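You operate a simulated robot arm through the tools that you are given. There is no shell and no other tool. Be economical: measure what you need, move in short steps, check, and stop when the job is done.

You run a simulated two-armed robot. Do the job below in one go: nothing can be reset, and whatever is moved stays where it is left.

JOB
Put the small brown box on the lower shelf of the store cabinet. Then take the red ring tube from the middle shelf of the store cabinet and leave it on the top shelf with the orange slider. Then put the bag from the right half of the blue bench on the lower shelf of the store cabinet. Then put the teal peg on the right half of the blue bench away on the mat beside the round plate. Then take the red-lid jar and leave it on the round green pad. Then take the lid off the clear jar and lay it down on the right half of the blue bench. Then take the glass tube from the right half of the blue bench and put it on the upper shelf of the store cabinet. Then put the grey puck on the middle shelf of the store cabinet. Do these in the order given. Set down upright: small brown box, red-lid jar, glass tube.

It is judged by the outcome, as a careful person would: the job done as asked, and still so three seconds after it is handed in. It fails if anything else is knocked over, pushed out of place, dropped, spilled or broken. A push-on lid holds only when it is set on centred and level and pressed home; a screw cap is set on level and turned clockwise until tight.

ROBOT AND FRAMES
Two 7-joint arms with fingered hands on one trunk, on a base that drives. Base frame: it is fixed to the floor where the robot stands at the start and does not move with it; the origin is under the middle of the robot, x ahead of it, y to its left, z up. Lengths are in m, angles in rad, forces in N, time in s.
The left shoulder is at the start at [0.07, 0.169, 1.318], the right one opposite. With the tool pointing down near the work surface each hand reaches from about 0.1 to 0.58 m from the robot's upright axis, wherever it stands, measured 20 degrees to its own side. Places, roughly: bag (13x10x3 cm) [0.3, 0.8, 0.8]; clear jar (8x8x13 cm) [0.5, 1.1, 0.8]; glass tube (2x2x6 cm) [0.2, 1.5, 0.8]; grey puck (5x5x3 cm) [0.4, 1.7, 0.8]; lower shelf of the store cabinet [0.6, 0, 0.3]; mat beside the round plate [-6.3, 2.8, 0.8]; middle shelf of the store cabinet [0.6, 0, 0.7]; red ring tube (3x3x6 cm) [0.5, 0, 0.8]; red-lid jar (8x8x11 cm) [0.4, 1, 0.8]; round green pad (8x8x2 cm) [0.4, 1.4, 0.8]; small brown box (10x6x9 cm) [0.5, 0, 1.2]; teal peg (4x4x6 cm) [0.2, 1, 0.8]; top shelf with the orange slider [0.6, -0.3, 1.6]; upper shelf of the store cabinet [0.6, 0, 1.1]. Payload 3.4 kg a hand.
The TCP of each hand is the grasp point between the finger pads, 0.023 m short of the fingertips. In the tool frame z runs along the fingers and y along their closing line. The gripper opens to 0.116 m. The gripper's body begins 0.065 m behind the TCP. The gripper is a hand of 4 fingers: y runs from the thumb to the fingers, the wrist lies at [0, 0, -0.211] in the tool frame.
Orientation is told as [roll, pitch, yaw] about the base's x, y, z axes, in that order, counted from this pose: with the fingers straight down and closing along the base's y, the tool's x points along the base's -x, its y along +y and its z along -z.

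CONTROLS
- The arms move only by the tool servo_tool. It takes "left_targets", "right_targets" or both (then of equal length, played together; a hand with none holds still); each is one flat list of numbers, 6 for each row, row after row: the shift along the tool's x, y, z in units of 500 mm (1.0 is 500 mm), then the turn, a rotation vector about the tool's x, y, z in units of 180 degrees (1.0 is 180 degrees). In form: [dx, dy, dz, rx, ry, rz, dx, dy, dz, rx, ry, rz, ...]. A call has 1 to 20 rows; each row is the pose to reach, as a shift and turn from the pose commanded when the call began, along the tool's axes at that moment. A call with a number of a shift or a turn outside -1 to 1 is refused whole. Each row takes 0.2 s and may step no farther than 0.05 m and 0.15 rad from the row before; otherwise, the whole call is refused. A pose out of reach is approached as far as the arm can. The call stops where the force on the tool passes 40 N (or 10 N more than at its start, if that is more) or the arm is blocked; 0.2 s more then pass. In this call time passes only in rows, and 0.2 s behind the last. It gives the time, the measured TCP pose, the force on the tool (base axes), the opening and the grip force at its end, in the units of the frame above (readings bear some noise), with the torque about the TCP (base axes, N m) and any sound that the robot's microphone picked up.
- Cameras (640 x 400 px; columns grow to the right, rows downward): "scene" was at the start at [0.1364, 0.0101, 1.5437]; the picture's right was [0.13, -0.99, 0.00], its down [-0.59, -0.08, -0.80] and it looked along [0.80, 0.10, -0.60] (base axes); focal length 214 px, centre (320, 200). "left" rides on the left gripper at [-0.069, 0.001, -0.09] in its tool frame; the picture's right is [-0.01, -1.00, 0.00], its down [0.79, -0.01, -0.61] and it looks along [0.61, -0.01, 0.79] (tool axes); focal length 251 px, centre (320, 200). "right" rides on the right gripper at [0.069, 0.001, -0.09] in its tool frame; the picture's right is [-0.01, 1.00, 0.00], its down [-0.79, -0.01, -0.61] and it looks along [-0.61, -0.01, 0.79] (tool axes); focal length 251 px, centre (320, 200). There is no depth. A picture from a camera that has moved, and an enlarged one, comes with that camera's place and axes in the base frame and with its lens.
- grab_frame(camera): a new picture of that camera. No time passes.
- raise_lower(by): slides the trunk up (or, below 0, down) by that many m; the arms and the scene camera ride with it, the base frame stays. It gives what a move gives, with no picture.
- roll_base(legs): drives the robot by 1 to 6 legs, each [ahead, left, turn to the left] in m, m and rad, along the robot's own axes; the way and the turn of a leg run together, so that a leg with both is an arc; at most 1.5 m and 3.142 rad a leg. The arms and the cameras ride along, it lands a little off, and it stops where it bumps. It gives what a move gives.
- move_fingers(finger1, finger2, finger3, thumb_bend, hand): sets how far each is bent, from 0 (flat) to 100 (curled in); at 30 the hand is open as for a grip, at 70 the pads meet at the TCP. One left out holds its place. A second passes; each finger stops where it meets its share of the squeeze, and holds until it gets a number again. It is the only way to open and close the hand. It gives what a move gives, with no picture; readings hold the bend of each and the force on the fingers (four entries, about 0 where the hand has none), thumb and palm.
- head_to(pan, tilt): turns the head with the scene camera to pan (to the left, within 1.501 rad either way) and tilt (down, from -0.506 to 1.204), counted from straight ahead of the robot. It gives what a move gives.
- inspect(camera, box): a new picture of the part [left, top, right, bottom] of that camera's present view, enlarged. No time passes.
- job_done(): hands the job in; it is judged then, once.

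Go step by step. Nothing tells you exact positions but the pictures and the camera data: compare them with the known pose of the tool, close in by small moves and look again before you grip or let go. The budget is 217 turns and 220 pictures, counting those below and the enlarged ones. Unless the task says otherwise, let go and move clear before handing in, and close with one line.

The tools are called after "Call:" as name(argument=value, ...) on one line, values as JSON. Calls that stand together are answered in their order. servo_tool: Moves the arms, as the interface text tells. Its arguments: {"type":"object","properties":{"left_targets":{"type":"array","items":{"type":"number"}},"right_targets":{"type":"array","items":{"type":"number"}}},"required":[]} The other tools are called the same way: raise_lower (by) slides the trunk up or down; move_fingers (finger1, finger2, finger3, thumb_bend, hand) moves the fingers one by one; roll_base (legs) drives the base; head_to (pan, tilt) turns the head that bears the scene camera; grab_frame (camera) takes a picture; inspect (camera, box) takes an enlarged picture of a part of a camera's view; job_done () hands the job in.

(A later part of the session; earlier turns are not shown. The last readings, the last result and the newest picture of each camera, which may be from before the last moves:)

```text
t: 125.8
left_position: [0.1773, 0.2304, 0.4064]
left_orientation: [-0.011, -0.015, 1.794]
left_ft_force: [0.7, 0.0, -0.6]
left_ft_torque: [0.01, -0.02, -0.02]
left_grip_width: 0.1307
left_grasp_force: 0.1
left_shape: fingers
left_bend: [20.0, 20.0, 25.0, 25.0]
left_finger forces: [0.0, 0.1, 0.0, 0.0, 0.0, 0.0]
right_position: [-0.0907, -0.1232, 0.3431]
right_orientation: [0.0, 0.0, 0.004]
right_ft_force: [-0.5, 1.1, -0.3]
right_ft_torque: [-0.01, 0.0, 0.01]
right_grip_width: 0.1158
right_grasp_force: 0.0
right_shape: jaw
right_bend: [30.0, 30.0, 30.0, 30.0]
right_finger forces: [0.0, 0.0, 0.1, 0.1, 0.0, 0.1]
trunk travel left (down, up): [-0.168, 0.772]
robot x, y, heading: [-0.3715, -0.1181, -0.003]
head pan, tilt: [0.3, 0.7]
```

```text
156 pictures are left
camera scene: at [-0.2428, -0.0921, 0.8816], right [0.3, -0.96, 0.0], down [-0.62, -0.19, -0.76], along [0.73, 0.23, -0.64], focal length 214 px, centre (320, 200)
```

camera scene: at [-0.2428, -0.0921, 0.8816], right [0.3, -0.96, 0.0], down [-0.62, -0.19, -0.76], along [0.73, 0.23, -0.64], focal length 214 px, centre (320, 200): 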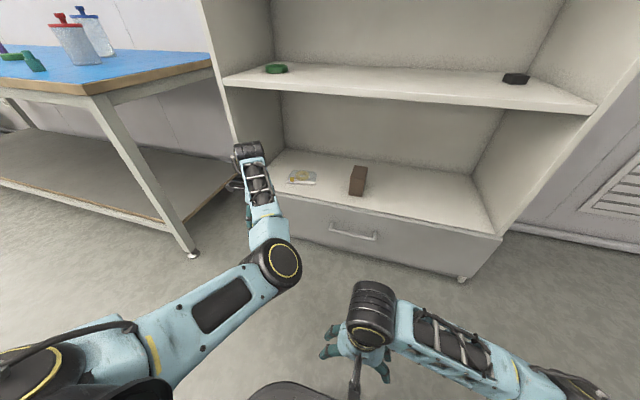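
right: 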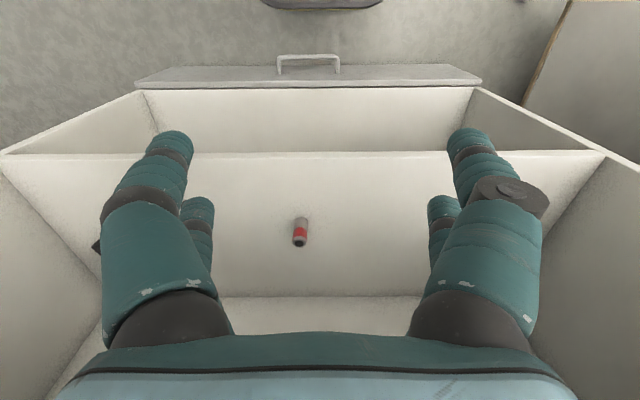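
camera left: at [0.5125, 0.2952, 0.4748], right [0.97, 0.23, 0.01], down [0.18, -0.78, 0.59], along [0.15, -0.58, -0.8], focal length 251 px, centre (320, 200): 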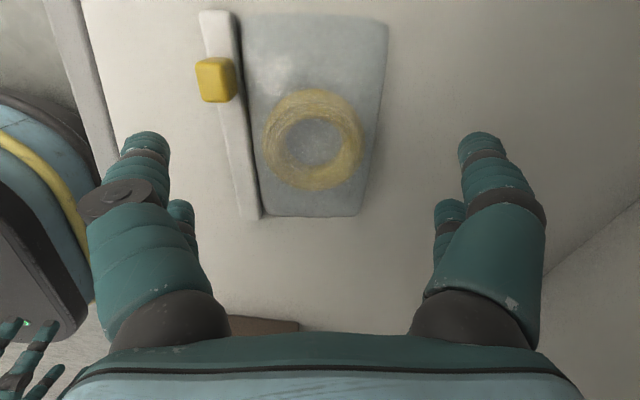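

Bag is in place beside the brown box. Next is the teal peg near (0.235, 0.965) on the bench: I raise up and drive left.

Call:
raise_lower(by=0.4)

Call:
raise_lower(by=0.16)

Call:
roll_base(legs=[[0.05, 0.725, 0.003]])

Call:
move_fingers(hand="left", finger1=30, finger2=30, finger3=30, thumb_bend=30)

Call:
grab_frame(camera="left")

Call:
grab_frame(camera="scene")

```text
t: 129.6
left_position: [0.1779, 0.2301, 0.807]
left_orientation: [-0.011, -0.013, 1.792]
left_ft_force: [-0.3, 0.3, 0.6]
left_ft_torque: [0.0, 0.01, 0.0]
left_grip_width: 0.1306
left_grasp_force: 0.0
left_shape: fingers
left_bend: [20.0, 20.0, 25.0, 25.0]
left_finger forces: [0.0, 0.1, 0.1, 0.0, 0.1, 0.0]
right_position: [-0.0907, -0.1233, 0.7435]
right_orientation: [0.0, -0.002, 0.002]
right_ft_force: [-0.2, -0.3, -0.1]
right_ft_torque: [-0.05, 0.03, 0.0]
right_grip_width: 0.1162
right_grasp_force: 0.1
right_shape: jaw
right_bend: [30.0, 30.0, 30.0, 30.0]
right_finger forces: [0.1, 0.0, 0.0, 0.0, 0.0, 0.1]
trunk travel left (down, up): [-0.568, 0.372]
robot x, y, heading: [-0.3709, -0.118, -0.002]
head pan, tilt: [0.3, 0.7]
```

```text
t: 131.4
left_position: [0.1786, 0.2297, 0.9652]
left_orientation: [-0.01, -0.014, 1.793]
left_ft_force: [0.9, 0.2, 0.2]
left_ft_torque: [0.01, -0.02, 0.01]
left_grip_width: 0.1306
left_grasp_force: 0.0
left_shape: fingers
left_bend: [20.0, 20.0, 25.0, 25.0]
left_finger forces: [0.0, 0.0, 0.0, 0.0, 0.0, 0.1]
right_position: [-0.0905, -0.1216, 0.9029]
right_orientation: [0.002, 0.001, 0.003]
right_ft_force: [0.8, -1.1, -0.8]
right_ft_torque: [-0.04, 0.01, 0.0]
right_grip_width: 0.1157
right_grasp_force: 0.0
right_shape: jaw
right_bend: [30.0, 30.0, 30.0, 30.0]
right_finger forces: [0.0, 0.1, 0.0, 0.0, 0.1, 0.0]
trunk travel left (down, up): [-0.728, 0.212]
robot x, y, heading: [-0.3764, -0.1151, -0.004]
head pan, tilt: [0.3, 0.7]
```

```text
t: 135.4
left_position: [0.222, 0.9527, 0.9656]
left_orientation: [-0.009, -0.014, 1.8]
left_ft_force: [0.4, 0.5, 0.0]
left_ft_torque: [0.0, 0.0, -0.02]
left_grip_width: 0.1306
left_grasp_force: 0.0
left_shape: fingers
left_bend: [20.0, 20.0, 25.0, 25.0]
left_finger forces: [0.0, 0.0, 0.0, 0.1, 0.0, 0.0]
right_position: [-0.0429, 0.5982, 0.903]
right_orientation: [0.003, 0.0, 0.01]
right_ft_force: [-0.2, 1.0, 0.5]
right_ft_torque: [0.0, 0.02, -0.01]
right_grip_width: 0.1158
right_grasp_force: 0.0
right_shape: jaw
right_bend: [30.0, 30.0, 30.0, 30.0]
right_finger forces: [0.1, 0.0, 0.0, 0.0, 0.0, 0.1]
trunk travel left (down, up): [-0.728, 0.212]
robot x, y, heading: [-0.3244, 0.6022, 0.005]
head pan, tilt: [0.3, 0.7]
```

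```text
t: 136.4
left_position: [0.2217, 0.9535, 0.9657]
left_orientation: [-0.011, -0.014, 1.801]
left_ft_force: [0.0, 0.0, -0.2]
left_ft_torque: [-0.01, -0.05, 0.01]
left_grip_width: 0.1176
left_grasp_force: 0.1
left_shape: fingers
left_bend: [30.0, 30.0, 30.0, 30.0]
left_finger forces: [0.0, 0.0, 0.1, 0.0, 0.0, 0.1]
right_position: [-0.0428, 0.5979, 0.9031]
right_orientation: [0.0, 0.002, 0.011]
right_ft_force: [-1.1, -0.4, -0.1]
right_ft_torque: [-0.02, 0.03, 0.0]
right_grip_width: 0.1158
right_grasp_force: 0.1
right_shape: jaw
right_bend: [30.0, 30.0, 30.0, 30.0]
right_finger forces: [0.1, 0.0, 0.0, 0.0, 0.0, 0.1]
trunk travel left (down, up): [-0.728, 0.212]
robot x, y, heading: [-0.3213, 0.5997, 0.004]
head pan, tilt: [0.3, 0.7]
```

```text
155 pictures are left
camera left: at [0.2042, 1.0183, 1.0564], right [0.97, 0.24, 0.01], down [0.18, -0.78, 0.6], along [0.15, -0.58, -0.8], focal length 251 px, centre (320, 200)
```

left: 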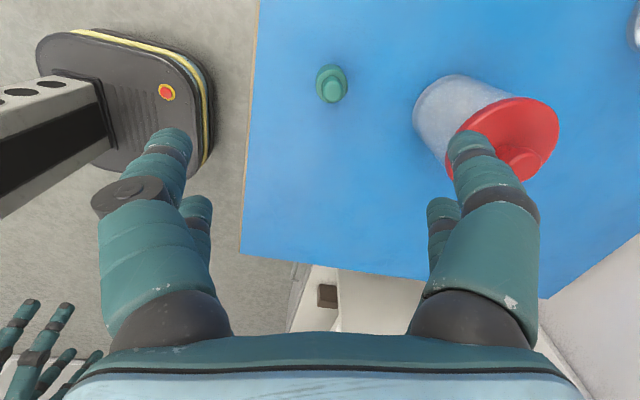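

```text
154 pictures are left
camera scene: at [-0.1953, 0.6275, 1.4416], right [0.3, -0.95, 0.0], down [-0.61, -0.2, -0.76], along [0.73, 0.23, -0.64], focal length 214 px, centre (320, 200)
```

scene: 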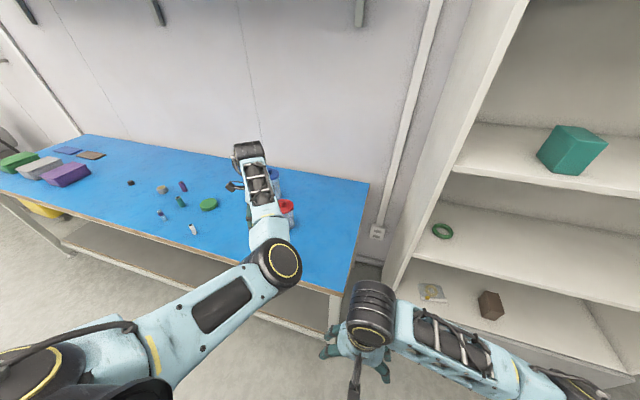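

The peg is at about (0.232, 0.966), with the red-lid jar close by on its +x side. I turn the hand further so neither finger comes near the jar.

Call:
servo_tool(left_targets=[-0.01, -0.013, 0, 0, 0, -0.045, -0.02, -0.026, 0, 0, 0, -0.09, -0.02, -0.026, 0, 0, 0, -0.135, -0.02, -0.026, 0, 0, 0, -0.18, -0.02, -0.026, 0, 0, 0, -0.223])

Call:
move_fingers(hand="left", finger1=40, finger2=40, finger3=40, thumb_bend=40)

Call:
raise_lower(by=-0.06)

Call:
grab_frame(camera="left")

Call:
grab_frame(camera="scene")

```text
t: 137.6
left_position: [0.2042, 0.9837, 0.9743]
left_orientation: [-0.019, 0.027, 2.405]
left_ft_force: [-0.7, 0.6, 0.5]
left_ft_torque: [-0.01, 0.02, 0.01]
left_grip_width: 0.1174
left_grasp_force: 0.1
left_shape: fingers
left_bend: [30.0, 30.0, 30.0, 30.0]
left_finger forces: [0.1, 0.0, 0.0, 0.1, 0.0, 0.1]
left hand out of reach, approached as far as the arm can: row 4, 5
right_position: [-0.0425, 0.5982, 0.9038]
right_orientation: [0.002, 0.002, 0.01]
right_ft_force: [-0.6, 0.3, 0.5]
right_ft_torque: [-0.01, -0.03, -0.01]
right_grip_width: 0.1159
right_grasp_force: 0.1
right_shape: jaw
right_bend: [30.0, 30.0, 30.0, 30.0]
right_finger forces: [0.0, 0.0, 0.1, 0.1, 0.0, 0.0]
trunk travel left (down, up): [-0.728, 0.212]
robot x, y, heading: [-0.3275, 0.6028, 0.013]
head pan, tilt: [0.3, 0.7]
```

```text
t: 138.6
left_position: [0.204, 0.9847, 0.975]
left_orientation: [-0.017, 0.025, 2.405]
left_ft_force: [-0.2, 0.0, -0.4]
left_ft_torque: [-0.01, -0.01, 0.01]
left_grip_width: 0.089
left_grasp_force: 0.1
left_shape: fingers
left_bend: [40.0, 40.0, 40.0, 40.0]
left_finger forces: [0.1, 0.0, 0.0, 0.0, 0.0, 0.0]
right_position: [-0.0429, 0.5974, 0.9029]
right_orientation: [0.002, -0.001, 0.01]
right_ft_force: [-0.8, 0.4, -0.4]
right_ft_torque: [0.0, 0.02, 0.01]
right_grip_width: 0.116
right_grasp_force: 0.0
right_shape: jaw
right_bend: [30.0, 30.0, 30.0, 30.0]
right_finger forces: [0.0, 0.1, 0.1, 0.0, 0.0, 0.0]
trunk travel left (down, up): [-0.728, 0.212]
robot x, y, heading: [-0.3271, 0.6002, 0.009]
head pan, tilt: [0.3, 0.7]
```

```text
t: 139.6
left_position: [0.2052, 0.9839, 0.9155]
left_orientation: [-0.017, 0.026, 2.404]
left_ft_force: [-0.9, 0.3, 1.0]
left_ft_torque: [-0.01, 0.0, 0.0]
left_grip_width: 0.0887
left_grasp_force: 0.1
left_shape: fingers
left_bend: [40.0, 40.0, 40.0, 40.0]
left_finger forces: [0.0, 0.0, 0.0, 0.1, 0.0, 0.1]
right_position: [-0.0425, 0.5981, 0.8427]
right_orientation: [0.002, 0.0, 0.011]
right_ft_force: [0.6, 0.3, 0.3]
right_ft_torque: [-0.01, 0.0, 0.03]
right_grip_width: 0.1159
right_grasp_force: 0.0
right_shape: jaw
right_bend: [30.0, 30.0, 30.0, 30.0]
right_finger forces: [0.0, 0.0, 0.1, 0.1, 0.1, 0.0]
trunk travel left (down, up): [-0.668, 0.272]
robot x, y, heading: [-0.3285, 0.6055, 0.005]
head pan, tilt: [0.3, 0.7]
```

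```text
153 pictures are left
camera left: at [0.1491, 1.03, 1.0021], right [0.66, 0.75, 0.02], down [0.57, -0.53, 0.63], along [0.48, -0.41, -0.78], focal length 251 px, centre (320, 200)
```

left: 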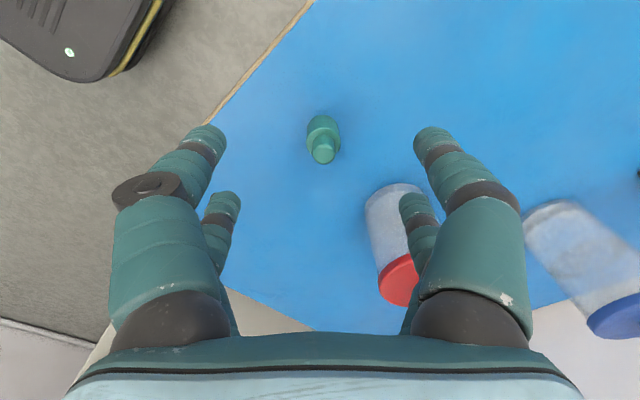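

```text
152 pictures are left
camera scene: at [-0.1955, 0.6276, 1.3816], right [0.3, -0.95, 0.0], down [-0.61, -0.2, -0.76], along [0.73, 0.23, -0.64], focal length 214 px, centre (320, 200)
```

scene: 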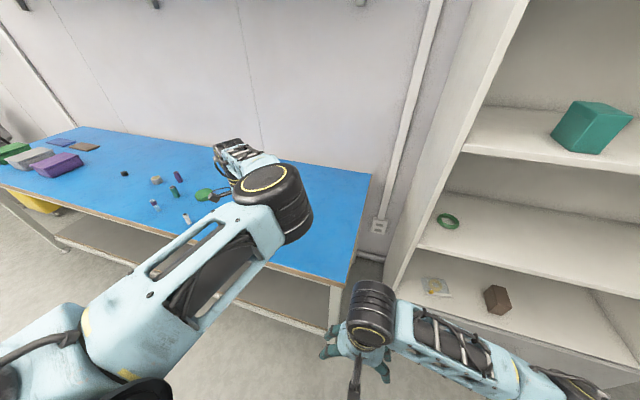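

The peg stays at (0.232, 0.966) by triangulation. I centre over it and descend.

Call:
servo_tool(left_targets=[0.032, -0.005, 0, 0, 0, 0, 0.064, -0.01, 0, 0, 0, 0])

Call:
raise_lower(by=-0.06)

Call:
grab_frame(camera="left")

```text
t: 140.2
left_position: [0.205, 0.9839, 0.9151]
left_orientation: [-0.017, 0.027, 2.404]
left_ft_force: [0.6, -0.2, 0.2]
left_ft_torque: [-0.04, 0.02, 0.03]
left_grip_width: 0.0886
left_grasp_force: 0.0
left_shape: fingers
left_bend: [40.0, 40.0, 40.0, 40.0]
left_finger forces: [0.0, 0.0, 0.1, 0.0, 0.1, 0.0]
left hand out of reach, approached as far as the arm can: row 1, 2
right_position: [-0.0427, 0.5977, 0.8437]
right_orientation: [0.001, -0.001, 0.01]
right_ft_force: [-0.4, 0.0, -0.6]
right_ft_torque: [-0.02, -0.02, -0.02]
right_grip_width: 0.1159
right_grasp_force: 0.0
right_shape: jaw
right_bend: [30.0, 30.0, 30.0, 30.0]
right_finger forces: [0.1, 0.1, 0.0, 0.0, 0.0, 0.0]
trunk travel left (down, up): [-0.668, 0.272]
robot x, y, heading: [-0.3252, 0.6032, 0.009]
head pan, tilt: [0.3, 0.7]
```

```text
t: 141.2
left_position: [0.2047, 0.9849, 0.8554]
left_orientation: [-0.016, 0.026, 2.405]
left_ft_force: [-0.1, 0.4, 0.4]
left_ft_torque: [0.06, -0.02, 0.01]
left_grip_width: 0.0887
left_grasp_force: 0.0
left_shape: fingers
left_bend: [40.0, 40.0, 40.0, 40.0]
left_finger forces: [0.1, 0.0, 0.0, 0.0, 0.0, 0.0]
right_position: [-0.0421, 0.5969, 0.7819]
right_orientation: [0.002, 0.001, 0.012]
right_ft_force: [-0.3, -0.5, -0.1]
right_ft_torque: [-0.04, -0.02, 0.0]
right_grip_width: 0.1158
right_grasp_force: 0.0
right_shape: jaw
right_bend: [30.0, 30.0, 30.0, 30.0]
right_finger forces: [0.0, 0.0, 0.0, 0.0, 0.0, 0.0]
trunk travel left (down, up): [-0.608, 0.332]
robot x, y, heading: [-0.332, 0.6007, 0.006]
head pan, tilt: [0.3, 0.7]
```

```text
151 pictures are left
camera left: at [0.1491, 1.03, 0.9421], right [0.66, 0.75, 0.02], down [0.57, -0.53, 0.63], along [0.48, -0.41, -0.78], focal length 251 px, centre (320, 200)
```

left: 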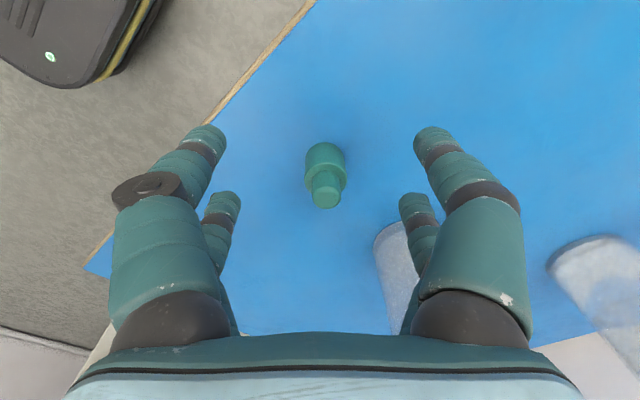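

The arm is at a joint limit here, so I use the base for the small shift.

Call:
roll_base(legs=[[0.027, -0.018, 0]])

Call:
grab_frame(camera="left")

```text
t: 142.0
left_position: [0.2308, 0.9675, 0.8553]
left_orientation: [-0.017, 0.028, 2.405]
left_ft_force: [0.0, -0.5, 0.3]
left_ft_torque: [-0.01, 0.01, -0.01]
left_grip_width: 0.0887
left_grasp_force: 0.0
left_shape: fingers
left_bend: [40.0, 40.0, 40.0, 40.0]
left_finger forces: [0.0, 0.0, 0.0, 0.1, 0.0, 0.0]
right_position: [-0.016, 0.581, 0.7833]
right_orientation: [0.002, 0.003, 0.011]
right_ft_force: [-0.1, -0.1, 0.0]
right_ft_torque: [0.03, 0.0, -0.02]
right_grip_width: 0.1159
right_grasp_force: 0.0
right_shape: jaw
right_bend: [30.0, 30.0, 30.0, 30.0]
right_finger forces: [0.0, 0.0, 0.1, 0.0, 0.1, 0.1]
trunk travel left (down, up): [-0.608, 0.332]
robot x, y, heading: [-0.3006, 0.5832, 0.008]
head pan, tilt: [0.3, 0.7]
```

```text
150 pictures are left
camera left: at [0.1759, 1.0131, 0.9422], right [0.66, 0.75, 0.02], down [0.57, -0.52, 0.63], along [0.48, -0.41, -0.78], focal length 251 px, centre (320, 200)
```

left: 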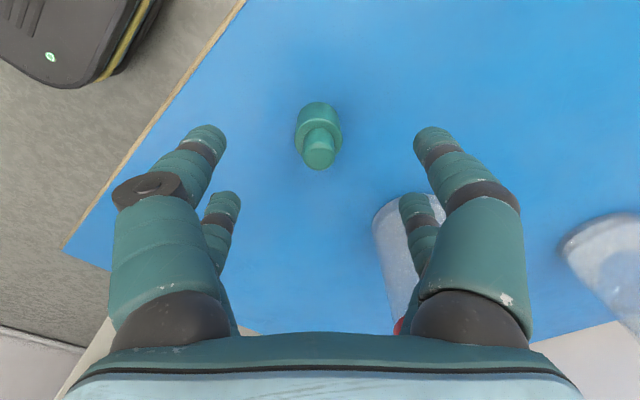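

The peg lies exactly under the grasp point. I lower and close.

Call:
raise_lower(by=-0.062)

Call:
grab_frame(camera="left")

Call:
move_fingers(hand="left", finger1=66, finger2=66, finger3=66, thumb_bend=66)

Call:
grab_frame(camera="left")

```text
t: 143.1
left_position: [0.231, 0.9674, 0.7935]
left_orientation: [-0.018, 0.025, 2.404]
left_ft_force: [-1.1, -0.3, 0.0]
left_ft_torque: [0.0, 0.01, 0.05]
left_grip_width: 0.0886
left_grasp_force: 0.1
left_shape: fingers
left_bend: [40.0, 40.0, 40.0, 40.0]
left_finger forces: [0.0, 0.1, 0.1, 0.0, 0.1, 0.0]
right_position: [-0.0155, 0.5798, 0.7212]
right_orientation: [0.003, -0.001, 0.009]
right_ft_force: [-0.6, 0.0, -0.5]
right_ft_torque: [0.03, 0.01, 0.0]
right_grip_width: 0.1161
right_grasp_force: 0.0
right_shape: jaw
right_bend: [30.0, 30.0, 30.0, 30.0]
right_finger forces: [0.0, 0.0, 0.0, 0.0, 0.0, 0.1]
trunk travel left (down, up): [-0.546, 0.394]
robot x, y, heading: [-0.2982, 0.584, 0.009]
head pan, tilt: [0.3, 0.7]
```

```text
149 pictures are left
camera left: at [0.1762, 1.0128, 0.8801], right [0.66, 0.75, 0.02], down [0.57, -0.53, 0.63], along [0.48, -0.41, -0.78], focal length 251 px, centre (320, 200)
```

left: 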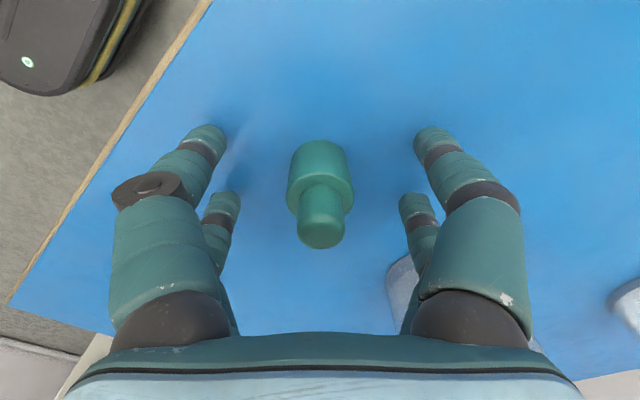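

```text
t: 144.1
left_position: [0.2316, 0.9674, 0.7929]
left_orientation: [-0.019, 0.026, 2.406]
left_ft_force: [1.1, -1.4, 0.6]
left_ft_torque: [-0.02, 0.0, 0.0]
left_grip_width: 0.0124
left_grasp_force: 0.7
left_shape: fingers
left_bend: [66.0, 64.0, 65.0, 66.0]
left_finger forces: [0.0, 0.8, 0.7, 0.1, 0.1, 0.0]
right_position: [-0.0156, 0.5799, 0.7203]
right_orientation: [0.002, 0.001, 0.01]
right_ft_force: [-0.4, 1.2, -0.5]
right_ft_torque: [-0.01, -0.02, -0.01]
right_grip_width: 0.1158
right_grasp_force: 0.0
right_shape: jaw
right_bend: [30.0, 30.0, 30.0, 30.0]
right_finger forces: [0.1, 0.0, 0.0, 0.1, 0.0, 0.1]
trunk travel left (down, up): [-0.546, 0.394]
robot x, y, heading: [-0.3017, 0.5852, 0.013]
head pan, tilt: [0.3, 0.7]
```

```text
148 pictures are left
camera left: at [0.1764, 1.0128, 0.88], right [0.66, 0.75, 0.02], down [0.57, -0.53, 0.63], along [0.48, -0.41, -0.78], focal length 251 px, centre (320, 200)
```

left: 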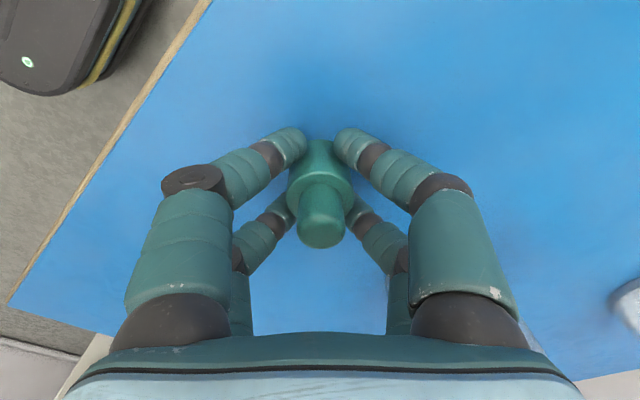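

Contact is light; I command a tighter closure.

Call:
move_fingers(hand="left", finger1=78, finger2=78, finger3=78, thumb_bend=78)

Call:
grab_frame(camera="left")

```text
t: 145.1
left_position: [0.2315, 0.9668, 0.7919]
left_orientation: [-0.018, 0.025, 2.403]
left_ft_force: [-0.2, 1.2, 0.0]
left_ft_torque: [0.0, 0.0, -0.03]
left_grip_width: 0.0
left_grasp_force: 17.1
left_shape: fingers
left_bend: [74.0, 70.0, 70.0, 74.0]
left_finger forces: [8.1, 9.2, 8.2, 0.0, 8.2, 0.0]
right_position: [-0.0147, 0.5819, 0.721]
right_orientation: [0.001, 0.001, 0.008]
right_ft_force: [0.1, -0.1, -0.4]
right_ft_torque: [-0.03, -0.02, 0.0]
right_grip_width: 0.1158
right_grasp_force: 0.0
right_shape: jaw
right_bend: [30.0, 30.0, 30.0, 30.0]
right_finger forces: [0.0, 0.0, 0.0, 0.1, 0.0, 0.0]
trunk travel left (down, up): [-0.546, 0.394]
robot x, y, heading: [-0.2994, 0.5834, 0.01]
head pan, tilt: [0.3, 0.7]
```

```text
147 pictures are left
camera left: at [0.1765, 1.013, 0.8798], right [0.66, 0.75, 0.02], down [0.57, -0.52, 0.63], along [0.48, -0.41, -0.78], focal length 251 px, centre (320, 200)
```

left: 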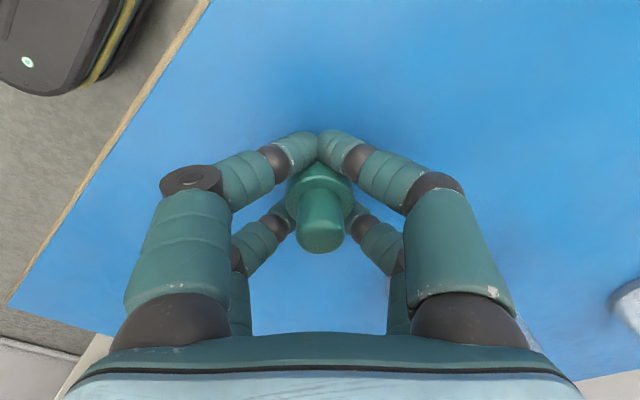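

The four fingers cage the peg's body. I lift slightly to test the hold.

Call:
raise_lower(by=0.05)

Call:
grab_frame(camera="left")

```text
t: 146.0
left_position: [0.2309, 0.9674, 0.8422]
left_orientation: [-0.018, 0.026, 2.405]
left_ft_force: [0.2, 0.1, -2.1]
left_ft_torque: [0.03, 0.01, 0.01]
left_grip_width: 0.0
left_grasp_force: 16.4
left_shape: fingers
left_bend: [74.0, 70.0, 70.0, 74.0]
left_finger forces: [8.0, 9.3, 8.2, 0.0, 8.3, 0.1]
right_position: [-0.0158, 0.5822, 0.7714]
right_orientation: [0.002, 0.002, 0.009]
right_ft_force: [0.0, -1.2, 0.1]
right_ft_torque: [-0.03, -0.01, -0.03]
right_grip_width: 0.1159
right_grasp_force: 0.0
right_shape: jaw
right_bend: [30.0, 30.0, 30.0, 30.0]
right_finger forces: [0.1, 0.0, 0.0, 0.1, 0.1, 0.0]
trunk travel left (down, up): [-0.596, 0.344]
robot x, y, heading: [-0.3027, 0.584, 0.007]
head pan, tilt: [0.3, 0.7]
```

```text
146 pictures are left
camera left: at [0.1767, 1.013, 0.9297], right [0.66, 0.75, 0.02], down [0.58, -0.52, 0.63], along [0.48, -0.41, -0.78], focal length 251 px, centre (320, 200)
```

left: 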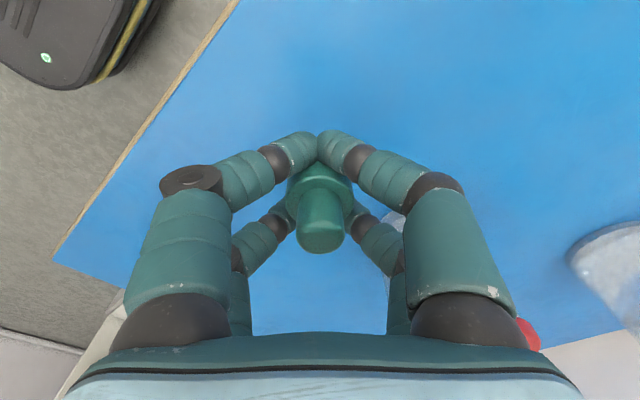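

The peg is held firmly. I raise, back away from the bench and look across the room to the far table.

Call:
raise_lower(by=0.15)

Call:
roll_base(legs=[[-0.5, 0, 0]])

Call:
roll_base(legs=[[0, 0, 1.57]])

Call:
head_to(pan=1.0, tilt=0.2)

Call:
grab_frame(camera="scene")

Call:
head_to(pan=0.0, tilt=0.3)

Call:
grab_frame(camera="scene")

```text
t: 147.7
left_position: [0.2315, 0.9669, 0.992]
left_orientation: [-0.019, 0.026, 2.405]
left_ft_force: [-0.1, 0.4, -1.6]
left_ft_torque: [0.02, -0.02, -0.02]
left_grip_width: 0.0
left_grasp_force: 17.1
left_shape: fingers
left_bend: [74.0, 70.0, 70.0, 74.0]
left_finger forces: [8.0, 9.3, 8.3, 0.0, 8.4, 0.0]
right_position: [-0.015, 0.5804, 0.9204]
right_orientation: [0.0, 0.001, 0.011]
right_ft_force: [0.6, -0.5, -0.2]
right_ft_torque: [0.01, -0.03, 0.01]
right_grip_width: 0.1156
right_grasp_force: 0.2
right_shape: jaw
right_bend: [30.0, 30.0, 30.0, 30.0]
right_finger forces: [0.1, 0.1, 0.0, 0.0, 0.0, 0.1]
trunk travel left (down, up): [-0.746, 0.194]
robot x, y, heading: [-0.2956, 0.5833, 0.01]
head pan, tilt: [0.3, 0.7]
```

```text
t: 150.6
left_position: [-0.2544, 0.9611, 0.993]
left_orientation: [-0.016, 0.026, 2.401]
left_ft_force: [0.5, -0.4, -2.4]
left_ft_torque: [0.02, 0.01, 0.01]
left_grip_width: 0.0
left_grasp_force: 17.1
left_shape: fingers
left_bend: [74.0, 70.0, 70.0, 74.0]
left_finger forces: [8.1, 9.3, 8.3, 0.0, 8.4, 0.0]
right_position: [-0.5021, 0.5769, 0.9208]
right_orientation: [0.001, 0.001, 0.007]
right_ft_force: [0.4, 0.0, -0.9]
right_ft_torque: [-0.01, 0.05, -0.01]
right_grip_width: 0.1159
right_grasp_force: 0.2
right_shape: jaw
right_bend: [30.0, 30.0, 30.0, 30.0]
right_finger forces: [0.1, 0.0, 0.0, 0.1, 0.1, 0.0]
trunk travel left (down, up): [-0.746, 0.194]
robot x, y, heading: [-0.7807, 0.582, 0.009]
head pan, tilt: [0.3, 0.7]
```

```text
t: 154.8
left_position: [-1.1665, 1.1133, 0.9932]
left_orientation: [-0.018, 0.027, -2.311]
left_ft_force: [0.2, -0.7, -2.0]
left_ft_torque: [0.01, 0.0, 0.04]
left_grip_width: 0.0
left_grasp_force: 17.0
left_shape: fingers
left_bend: [74.0, 70.0, 71.0, 74.0]
left_finger forces: [7.8, 8.5, 8.5, 0.0, 9.2, 0.0]
right_position: [-0.7816, 0.8647, 0.921]
right_orientation: [0.001, 0.002, 1.58]
right_ft_force: [0.0, 0.1, 0.3]
right_ft_torque: [-0.03, -0.03, 0.0]
right_grip_width: 0.1158
right_grasp_force: 0.0
right_shape: jaw
right_bend: [30.0, 30.0, 30.0, 30.0]
right_finger forces: [0.0, 0.0, 0.0, 0.0, 0.0, 0.0]
trunk travel left (down, up): [-0.746, 0.194]
robot x, y, heading: [-0.7832, 0.579, 1.572]
head pan, tilt: [0.3, 0.7]
```

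```text
t: 155.9
left_position: [-1.1674, 1.1126, 0.993]
left_orientation: [-0.018, 0.026, -2.311]
left_ft_force: [-0.3, 0.4, -1.9]
left_ft_torque: [0.0, -0.02, -0.02]
left_grip_width: 0.0
left_grasp_force: 17.0
left_shape: fingers
left_bend: [74.0, 70.0, 71.0, 74.0]
left_finger forces: [7.9, 8.6, 8.5, 0.0, 9.2, 0.0]
right_position: [-0.781, 0.8651, 0.92]
right_orientation: [0.003, 0.002, 1.579]
right_ft_force: [-0.9, 0.2, 0.4]
right_ft_torque: [0.03, 0.01, 0.0]
right_grip_width: 0.1161
right_grasp_force: 0.1
right_shape: jaw
right_bend: [30.0, 30.0, 30.0, 30.0]
right_finger forces: [0.0, 0.0, 0.1, 0.0, 0.1, 0.0]
trunk travel left (down, up): [-0.746, 0.194]
robot x, y, heading: [-0.7859, 0.5803, 1.583]
head pan, tilt: [1.0, 0.201]
```

```text
145 pictures are left
camera scene: at [-0.8657, 0.6807, 1.5049], right [0.54, 0.84, 0.0], down [0.17, -0.11, -0.98], along [-0.83, 0.52, -0.2], focal length 214 px, centre (320, 200)
```

scene: 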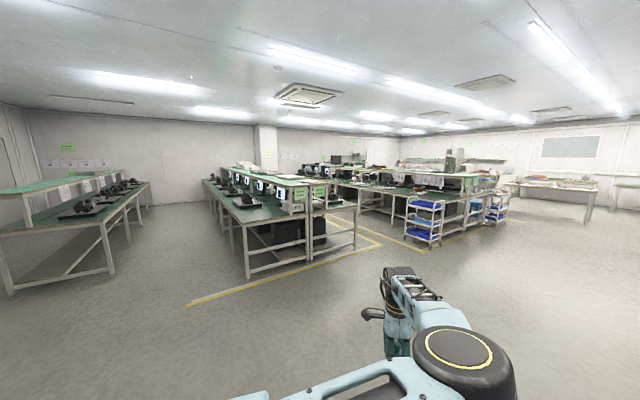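

```text
t: 157.2
left_position: [-1.1664, 1.1118, 0.9929]
left_orientation: [-0.017, 0.025, -2.31]
left_ft_force: [0.3, -0.4, -0.8]
left_ft_torque: [0.01, -0.03, 0.02]
left_grip_width: 0.0002
left_grasp_force: 17.4
left_shape: fingers
left_bend: [74.0, 70.0, 71.0, 74.0]
left_finger forces: [7.8, 8.5, 8.5, 0.1, 9.2, 0.1]
right_position: [-0.7817, 0.8645, 0.921]
right_orientation: [0.0, 0.002, 1.578]
right_ft_force: [0.9, 0.2, 0.2]
right_ft_torque: [-0.02, 0.0, 0.01]
right_grip_width: 0.1157
right_grasp_force: 0.1
right_shape: jaw
right_bend: [30.0, 30.0, 30.0, 30.0]
right_finger forces: [0.0, 0.0, 0.1, 0.0, 0.0, 0.0]
trunk travel left (down, up): [-0.746, 0.194]
robot x, y, heading: [-0.7886, 0.5832, 1.58]
head pan, tilt: [0.0, 0.3]
```

```text
144 pictures are left
camera scene: at [-0.7878, 0.7241, 1.4957], right [1.0, 0.01, 0.0], down [0.0, -0.3, -0.96], along [-0.01, 0.96, -0.3], focal length 214 px, centre (320, 200)
```

scene: 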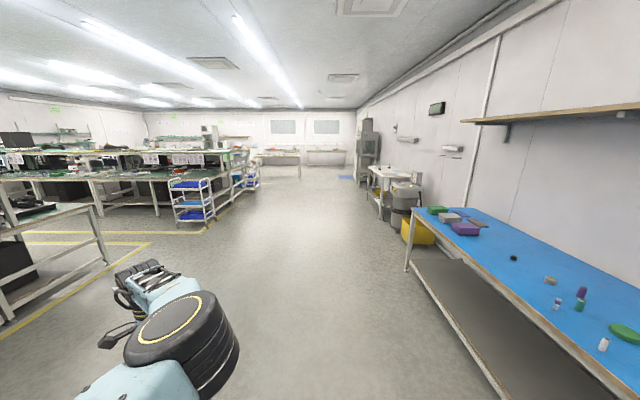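

The mat should be in the direction of the long green benches. I zoom in there.

Call:
head_to(pan=1.0, tilt=0.2)

Call:
inspect(camera="scene", box=[190, 130, 390, 290])

Call:
inspect(camera="scene", box=[230, 160, 330, 220])

```text
t: 158.4
left_position: [-1.1673, 1.1132, 0.9927]
left_orientation: [-0.015, 0.028, -2.308]
left_ft_force: [0.4, -0.4, -2.3]
left_ft_torque: [0.01, -0.01, -0.02]
left_grip_width: 0.0
left_grasp_force: 16.9
left_shape: fingers
left_bend: [74.0, 70.0, 71.0, 74.0]
left_finger forces: [7.9, 8.5, 8.5, 0.0, 9.1, 0.0]
right_position: [-0.7811, 0.8641, 0.9225]
right_orientation: [0.003, 0.0, 1.58]
right_ft_force: [-0.4, 0.5, 0.0]
right_ft_torque: [0.02, -0.01, 0.02]
right_grip_width: 0.116
right_grasp_force: 0.0
right_shape: jaw
right_bend: [30.0, 30.0, 30.0, 30.0]
right_finger forces: [0.0, 0.0, 0.0, 0.0, 0.0, 0.0]
trunk travel left (down, up): [-0.746, 0.194]
robot x, y, heading: [-0.7852, 0.5797, 1.578]
head pan, tilt: [1.0, 0.201]
```

```text
2.50 times, centred on (290, 210) of scene
camera zoom: at [-0.8658, 0.6807, 1.5049], right [0.54, 0.84, 0.0], down [0.17, -0.11, -0.98], along [-0.83, 0.52, -0.2], focal length 536 px, centre (395, 175)
```

zoom: 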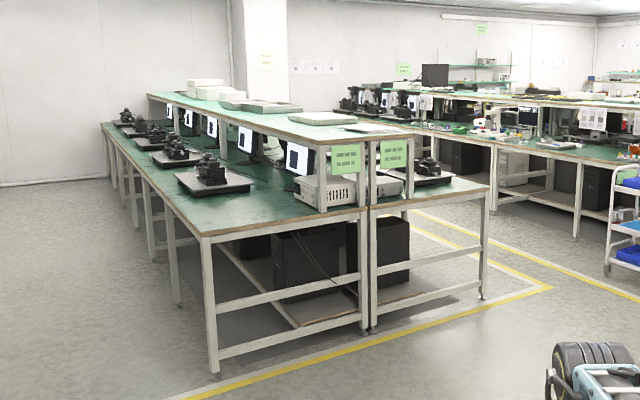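

```text
6.40 times, centred on (280, 190) of scene
camera zoom: at [-0.8658, 0.6807, 1.5049], right [0.54, 0.84, 0.0], down [0.17, -0.11, -0.98], along [-0.83, 0.52, -0.2], focal length 1373 px, centre (576, 264)
```

zoom: 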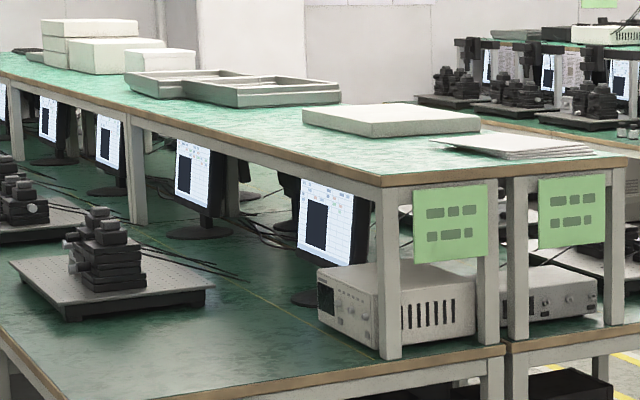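

The location lies around the far aisle between the benches; I can't see it from here. I drive to the aisle mouth at y≈3 and look down it.

Call:
roll_base(legs=[[1.2, 0, 0], [1.2, 0, 0], [0, 0, 1.57], [0.9, 0, 0]])

Call:
head_to(pan=0.0, tilt=0.2)

Call:
grab_frame(camera="scene")

```text
t: 178.2
left_position: [-2.2083, 2.6572, 0.9924]
left_orientation: [-0.017, 0.026, -0.802]
left_ft_force: [-0.1, 0.1, -1.9]
left_ft_torque: [-0.01, 0.02, 0.02]
left_grip_width: 0.0
left_grasp_force: 17.3
left_shape: fingers
left_bend: [74.0, 71.0, 71.0, 74.0]
left_finger forces: [8.0, 8.0, 8.6, 0.0, 10.3, 0.0]
right_position: [-1.9393, 3.028, 0.9211]
right_orientation: [0.0, -0.001, 3.088]
right_ft_force: [-0.4, 0.5, 0.6]
right_ft_torque: [0.02, 0.0, 0.01]
right_grip_width: 0.1157
right_grasp_force: 0.1
right_shape: jaw
right_bend: [30.0, 30.0, 30.0, 30.0]
right_finger forces: [0.1, 0.0, 0.0, 0.0, 0.0, 0.1]
trunk travel left (down, up): [-0.746, 0.194]
robot x, y, heading: [-1.6556, 3.0056, 3.088]
head pan, tilt: [1.0, 0.201]
```

```text
t: 179.4
left_position: [-2.2097, 2.6575, 0.9928]
left_orientation: [-0.015, 0.027, -0.801]
left_ft_force: [0.5, -0.7, -1.8]
left_ft_torque: [0.02, -0.02, -0.01]
left_grip_width: 0.0
left_grasp_force: 17.8
left_shape: fingers
left_bend: [74.0, 71.0, 71.0, 74.0]
left_finger forces: [8.1, 7.9, 8.8, 0.0, 10.1, 0.1]
right_position: [-1.9371, 3.0258, 0.9198]
right_orientation: [0.002, 0.002, 3.09]
right_ft_force: [0.4, -1.1, 0.5]
right_ft_torque: [0.01, 0.0, -0.05]
right_grip_width: 0.1161
right_grasp_force: 0.1
right_shape: jaw
right_bend: [30.0, 30.0, 30.0, 30.0]
right_finger forces: [0.0, 0.0, 0.0, 0.0, 0.0, 0.1]
trunk travel left (down, up): [-0.746, 0.194]
robot x, y, heading: [-1.6578, 3.0059, 3.087]
head pan, tilt: [0.0, 0.201]
```

```text
141 pictures are left
camera scene: at [-1.7993, 3.0119, 1.5049], right [0.05, 1.0, 0.0], down [0.2, -0.01, -0.98], along [-0.98, 0.05, -0.2], focal length 214 px, centre (320, 200)
```

scene: 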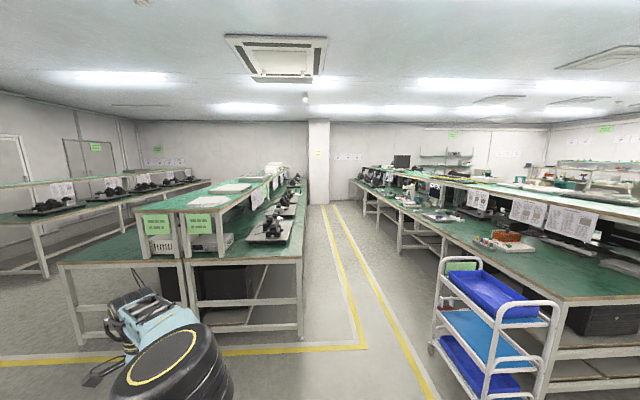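

The bench's aisle edge is at y≈2.95, so the mat should be on it farther down. I zoom there.

Call:
inspect(camera="scene", box=[240, 160, 340, 222])

Call:
inspect(camera="scene", box=[360, 160, 460, 222])

```text
6.40 times, centred on (290, 191) of scene
camera zoom: at [-1.7993, 3.0119, 1.5049], right [0.05, 1.0, 0.0], down [0.2, -0.01, -0.98], along [-0.98, 0.05, -0.2], focal length 1373 px, centre (512, 258)
```

zoom: 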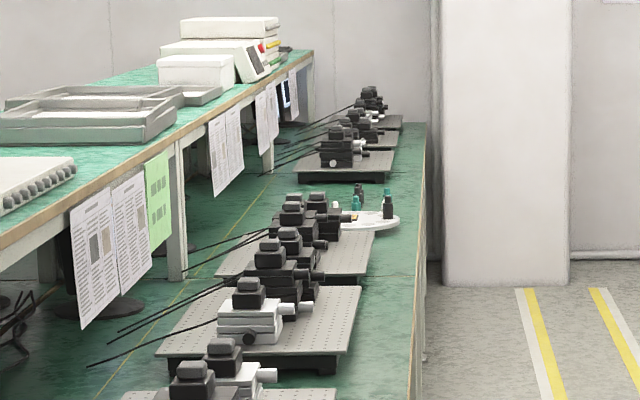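

```text
6.40 times, centred on (410, 191) of scene
camera zoom: at [-1.7993, 3.0119, 1.5049], right [0.05, 1.0, 0.0], down [0.2, -0.01, -0.98], along [-0.98, 0.05, -0.2], focal length 1373 px, centre (-256, 258)
```

zoom: 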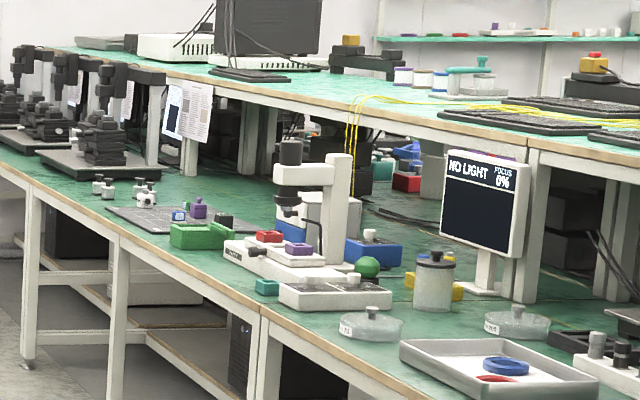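

The white round plate is on the left bench around (−5.8, 2.8) and the mat should be just beyond it. I raise up for clearance and drive down the aisle at y≈3.3.

Call:
raise_lower(by=0.15)

Call:
roll_base(legs=[[0, -0.32, 0.05], [1.3, 0, 0], [1.3, 0, 0]])

Call:
head_to(pan=0.3, tilt=0.4)

Call:
grab_frame(camera="scene")

```text
t: 181.2
left_position: [-2.2103, 2.6576, 1.1423]
left_orientation: [-0.015, 0.026, -0.8]
left_ft_force: [-0.4, 0.2, -1.5]
left_ft_torque: [0.01, 0.01, 0.03]
left_grip_width: 0.0
left_grasp_force: 17.1
left_shape: fingers
left_bend: [74.0, 71.0, 71.0, 74.0]
left_finger forces: [8.0, 7.9, 8.7, 0.0, 10.3, 0.0]
right_position: [-1.9381, 3.0276, 1.0706]
right_orientation: [0.002, 0.001, 3.089]
right_ft_force: [0.5, 0.0, -0.1]
right_ft_torque: [0.01, 0.0, 0.01]
right_grip_width: 0.1159
right_grasp_force: 0.0
right_shape: jaw
right_bend: [30.0, 30.0, 30.0, 30.0]
right_finger forces: [0.1, 0.1, 0.0, 0.1, 0.0, 0.1]
trunk travel left (down, up): [-0.896, 0.044]
robot x, y, heading: [-1.6551, 3.0047, 3.085]
head pan, tilt: [0.0, 0.201]
```

```text
t: 195.8
left_position: [-4.8123, 2.8891, 1.1438]
left_orientation: [-0.018, 0.027, -0.715]
left_ft_force: [-0.2, -0.3, -2.6]
left_ft_torque: [-0.01, 0.03, 0.02]
left_grip_width: 0.0
left_grasp_force: 17.8
left_shape: fingers
left_bend: [74.0, 71.0, 71.0, 74.0]
left_finger forces: [8.2, 7.9, 8.8, 0.0, 10.3, 0.1]
right_position: [-4.5732, 3.2796, 1.0726]
right_orientation: [0.001, 0.0, -3.108]
right_ft_force: [0.4, 0.1, -0.2]
right_ft_torque: [-0.02, 0.01, 0.02]
right_grip_width: 0.1158
right_grasp_force: 0.0
right_shape: jaw
right_bend: [30.0, 30.0, 30.0, 30.0]
right_finger forces: [0.0, 0.1, 0.0, 0.1, 0.1, 0.0]
trunk travel left (down, up): [-0.896, 0.044]
robot x, y, heading: [-4.2898, 3.2806, -3.11]
head pan, tilt: [0.0, 0.201]
```

```text
t: 196.6
left_position: [-4.8119, 2.8879, 1.1426]
left_orientation: [-0.014, 0.026, -0.716]
left_ft_force: [-0.1, -0.2, -0.9]
left_ft_torque: [-0.02, 0.0, 0.03]
left_grip_width: 0.0
left_grasp_force: 17.6
left_shape: fingers
left_bend: [74.0, 71.0, 71.0, 74.0]
left_finger forces: [8.4, 7.9, 8.7, 0.0, 10.4, 0.1]
right_position: [-4.5751, 3.28, 1.0705]
right_orientation: [0.002, 0.001, -3.109]
right_ft_force: [0.3, -0.7, 0.6]
right_ft_torque: [-0.04, -0.02, 0.02]
right_grip_width: 0.1159
right_grasp_force: 0.1
right_shape: jaw
right_bend: [30.0, 30.0, 30.0, 30.0]
right_finger forces: [0.0, 0.0, 0.0, 0.1, 0.1, 0.0]
trunk travel left (down, up): [-0.896, 0.044]
robot x, y, heading: [-4.2899, 3.2826, -3.107]
head pan, tilt: [0.3, 0.4]
```

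```text
138 pictures are left
camera scene: at [-4.4287, 3.2493, 1.6364], right [-0.32, 0.95, 0.0], down [0.37, 0.13, -0.92], along [-0.87, -0.3, -0.39], focal length 214 px, centre (320, 200)
```

scene: 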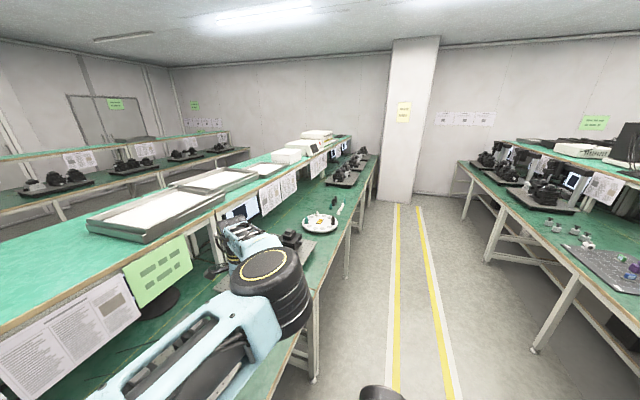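

Call:
inspect(camera="scene", box=[270, 160, 390, 260])

```text
4.00 times, centred on (330, 210) of scene
camera zoom: at [-4.4287, 3.2493, 1.6364], right [-0.32, 0.95, 0.0], down [0.37, 0.13, -0.92], along [-0.87, -0.3, -0.39], focal length 858 px, centre (280, 160)
```

zoom: 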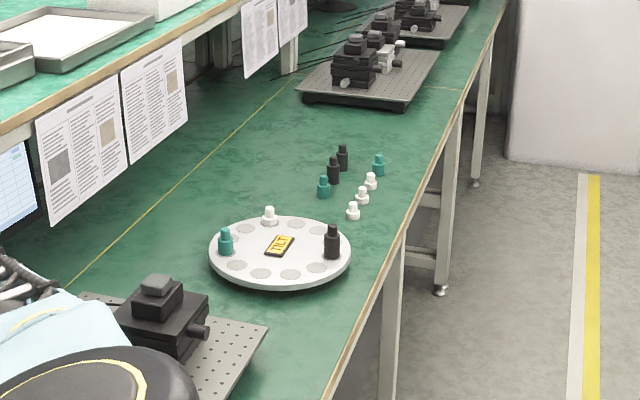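

I see the tilting round plate with pegs standing in two groups beyond it. I drive further and turn to face the bench for a close look.

Call:
roll_base(legs=[[1.0, -0.1, -0.03], [1.1, -0.12, 0], [0, 0, 1.57]])

Call:
head_to(pan=0.2, tilt=0.8)

Call:
grab_frame(camera="scene")

Call:
grab_frame(camera="left")

```text
t: 210.8
left_position: [-6.011, 2.9399, 1.1423]
left_orientation: [-0.017, 0.027, 0.806]
left_ft_force: [0.3, -0.5, -2.0]
left_ft_torque: [0.0, 0.0, 0.02]
left_grip_width: 0.0004
left_grasp_force: 13.6
left_shape: fingers
left_bend: [74.0, 71.0, 71.0, 74.0]
left_finger forces: [0.0, 7.2, 8.9, 0.0, 11.5, 0.0]
right_position: [-6.39, 3.1974, 1.0707]
right_orientation: [0.004, 0.001, -1.591]
right_ft_force: [-0.4, 0.8, -0.5]
right_ft_torque: [-0.03, -0.04, 0.01]
right_grip_width: 0.116
right_grasp_force: 0.0
right_shape: jaw
right_bend: [30.0, 30.0, 30.0, 30.0]
right_finger forces: [0.1, 0.1, 0.0, 0.0, 0.0, 0.0]
trunk travel left (down, up): [-0.896, 0.044]
robot x, y, heading: [-6.3736, 3.4824, -1.592]
head pan, tilt: [0.3, 0.4]
```

```text
t: 211.6
left_position: [-6.0102, 2.9382, 1.1423]
left_orientation: [-0.016, 0.026, 0.805]
left_ft_force: [-0.7, 0.0, -3.5]
left_ft_torque: [0.01, 0.01, 0.01]
left_grip_width: 0.0001
left_grasp_force: 14.3
left_shape: fingers
left_bend: [74.0, 71.0, 71.0, 74.0]
left_finger forces: [0.0, 7.2, 8.8, 0.1, 11.6, 0.0]
right_position: [-6.3897, 3.1976, 1.0701]
right_orientation: [0.002, 0.002, -1.591]
right_ft_force: [-0.2, 0.4, -0.3]
right_ft_torque: [0.02, 0.0, -0.01]
right_grip_width: 0.116
right_grasp_force: 0.1
right_shape: jaw
right_bend: [30.0, 30.0, 30.0, 30.0]
right_finger forces: [0.0, 0.0, 0.0, 0.0, 0.1, 0.0]
trunk travel left (down, up): [-0.896, 0.044]
robot x, y, heading: [-6.3736, 3.4816, -1.594]
head pan, tilt: [0.201, 0.799]
```

```text
136 pictures are left
camera scene: at [-6.3629, 3.3502, 1.6014], right [-0.98, -0.18, 0.0], down [-0.13, 0.7, -0.7], along [0.12, -0.69, -0.72], focal length 214 px, centre (320, 200)
```

scene: 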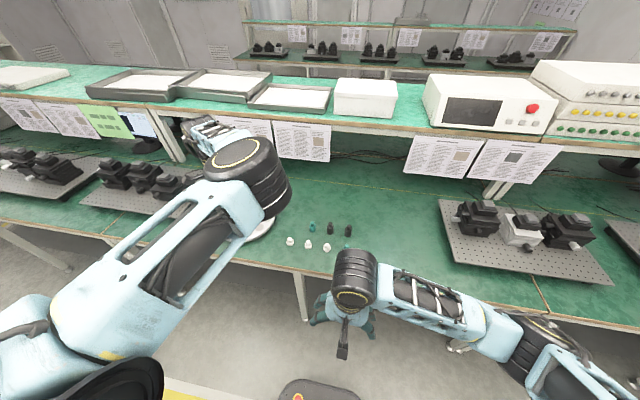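

```text
135 pictures are left
camera left: at [-5.9634, 2.9916, 1.2297], right [0.73, -0.69, 0.02], down [-0.54, -0.56, 0.63], along [-0.42, -0.46, -0.78], focal length 251 px, centre (320, 200)
```

left: 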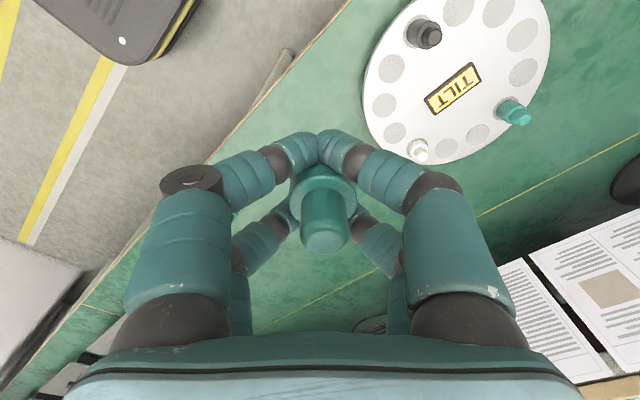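

Call:
inspect(camera="scene", box=[230, 190, 400, 296])

```text
3.76 times, centred on (315, 243) of scene
camera zoom: at [-6.3629, 3.3502, 1.6014], right [-0.98, -0.18, 0.0], down [-0.13, 0.7, -0.7], along [0.12, -0.69, -0.72], focal length 807 px, centre (339, 38)
```

zoom: 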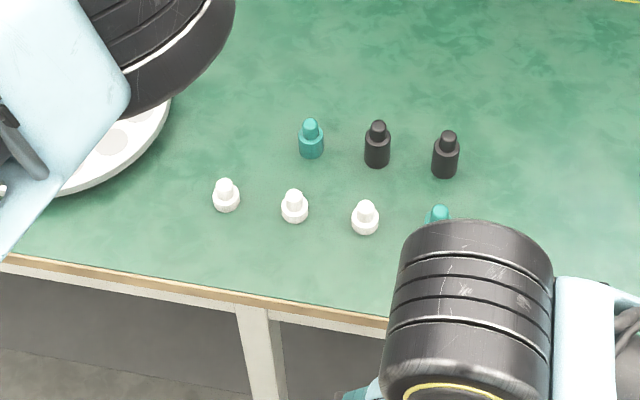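

The "mat" pegs form a 4×2 grid with one free slot at about (−6.147, 2.77) next to the plate. The right hand would be too near the bench edge when I lower, so I first tuck it up and back.

Call:
servo_tool(right_targets=[0.03, 0, -0.06, 0, 0, 0, 0.06, 0, -0.12, 0, 0, 0, 0.09, 0, -0.18, 0, 0, 0, 0.12, 0, -0.24, 0, 0, 0, 0.12, 0, -0.3, 0, 0, 0, 0.12, 0, -0.36, 0, 0, 0])

Call:
grab_frame(camera="scene")

```text
t: 213.0
left_position: [-6.0103, 2.9387, 1.1425]
left_orientation: [-0.015, 0.027, 0.805]
left_ft_force: [0.9, -0.4, -1.8]
left_ft_torque: [0.01, 0.01, 0.0]
left_grip_width: 0.0001
left_grasp_force: 13.6
left_shape: fingers
left_bend: [74.0, 71.0, 71.0, 74.0]
left_finger forces: [0.0, 7.2, 8.9, 0.1, 11.6, 0.1]
right_position: [-6.3886, 3.2569, 1.2516]
right_orientation: [0.001, 0.002, -1.59]
right_ft_force: [0.0, 0.0, 0.4]
right_ft_torque: [0.01, 0.05, -0.02]
right_grip_width: 0.1159
right_grasp_force: 0.0
right_shape: jaw
right_bend: [30.0, 30.0, 30.0, 30.0]
right_finger forces: [0.1, 0.0, 0.0, 0.0, 0.1, 0.0]
trunk travel left (down, up): [-0.896, 0.044]
robot x, y, heading: [-6.3766, 3.4798, -1.592]
head pan, tilt: [0.201, 0.799]
```

```text
133 pictures are left
camera scene: at [-6.3629, 3.35, 1.6012], right [-0.98, -0.18, 0.0], down [-0.13, 0.71, -0.7], along [0.12, -0.69, -0.72], focal length 214 px, centre (320, 200)
```

scene: 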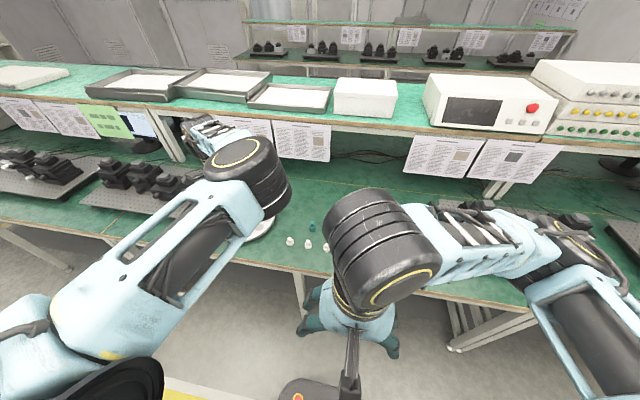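

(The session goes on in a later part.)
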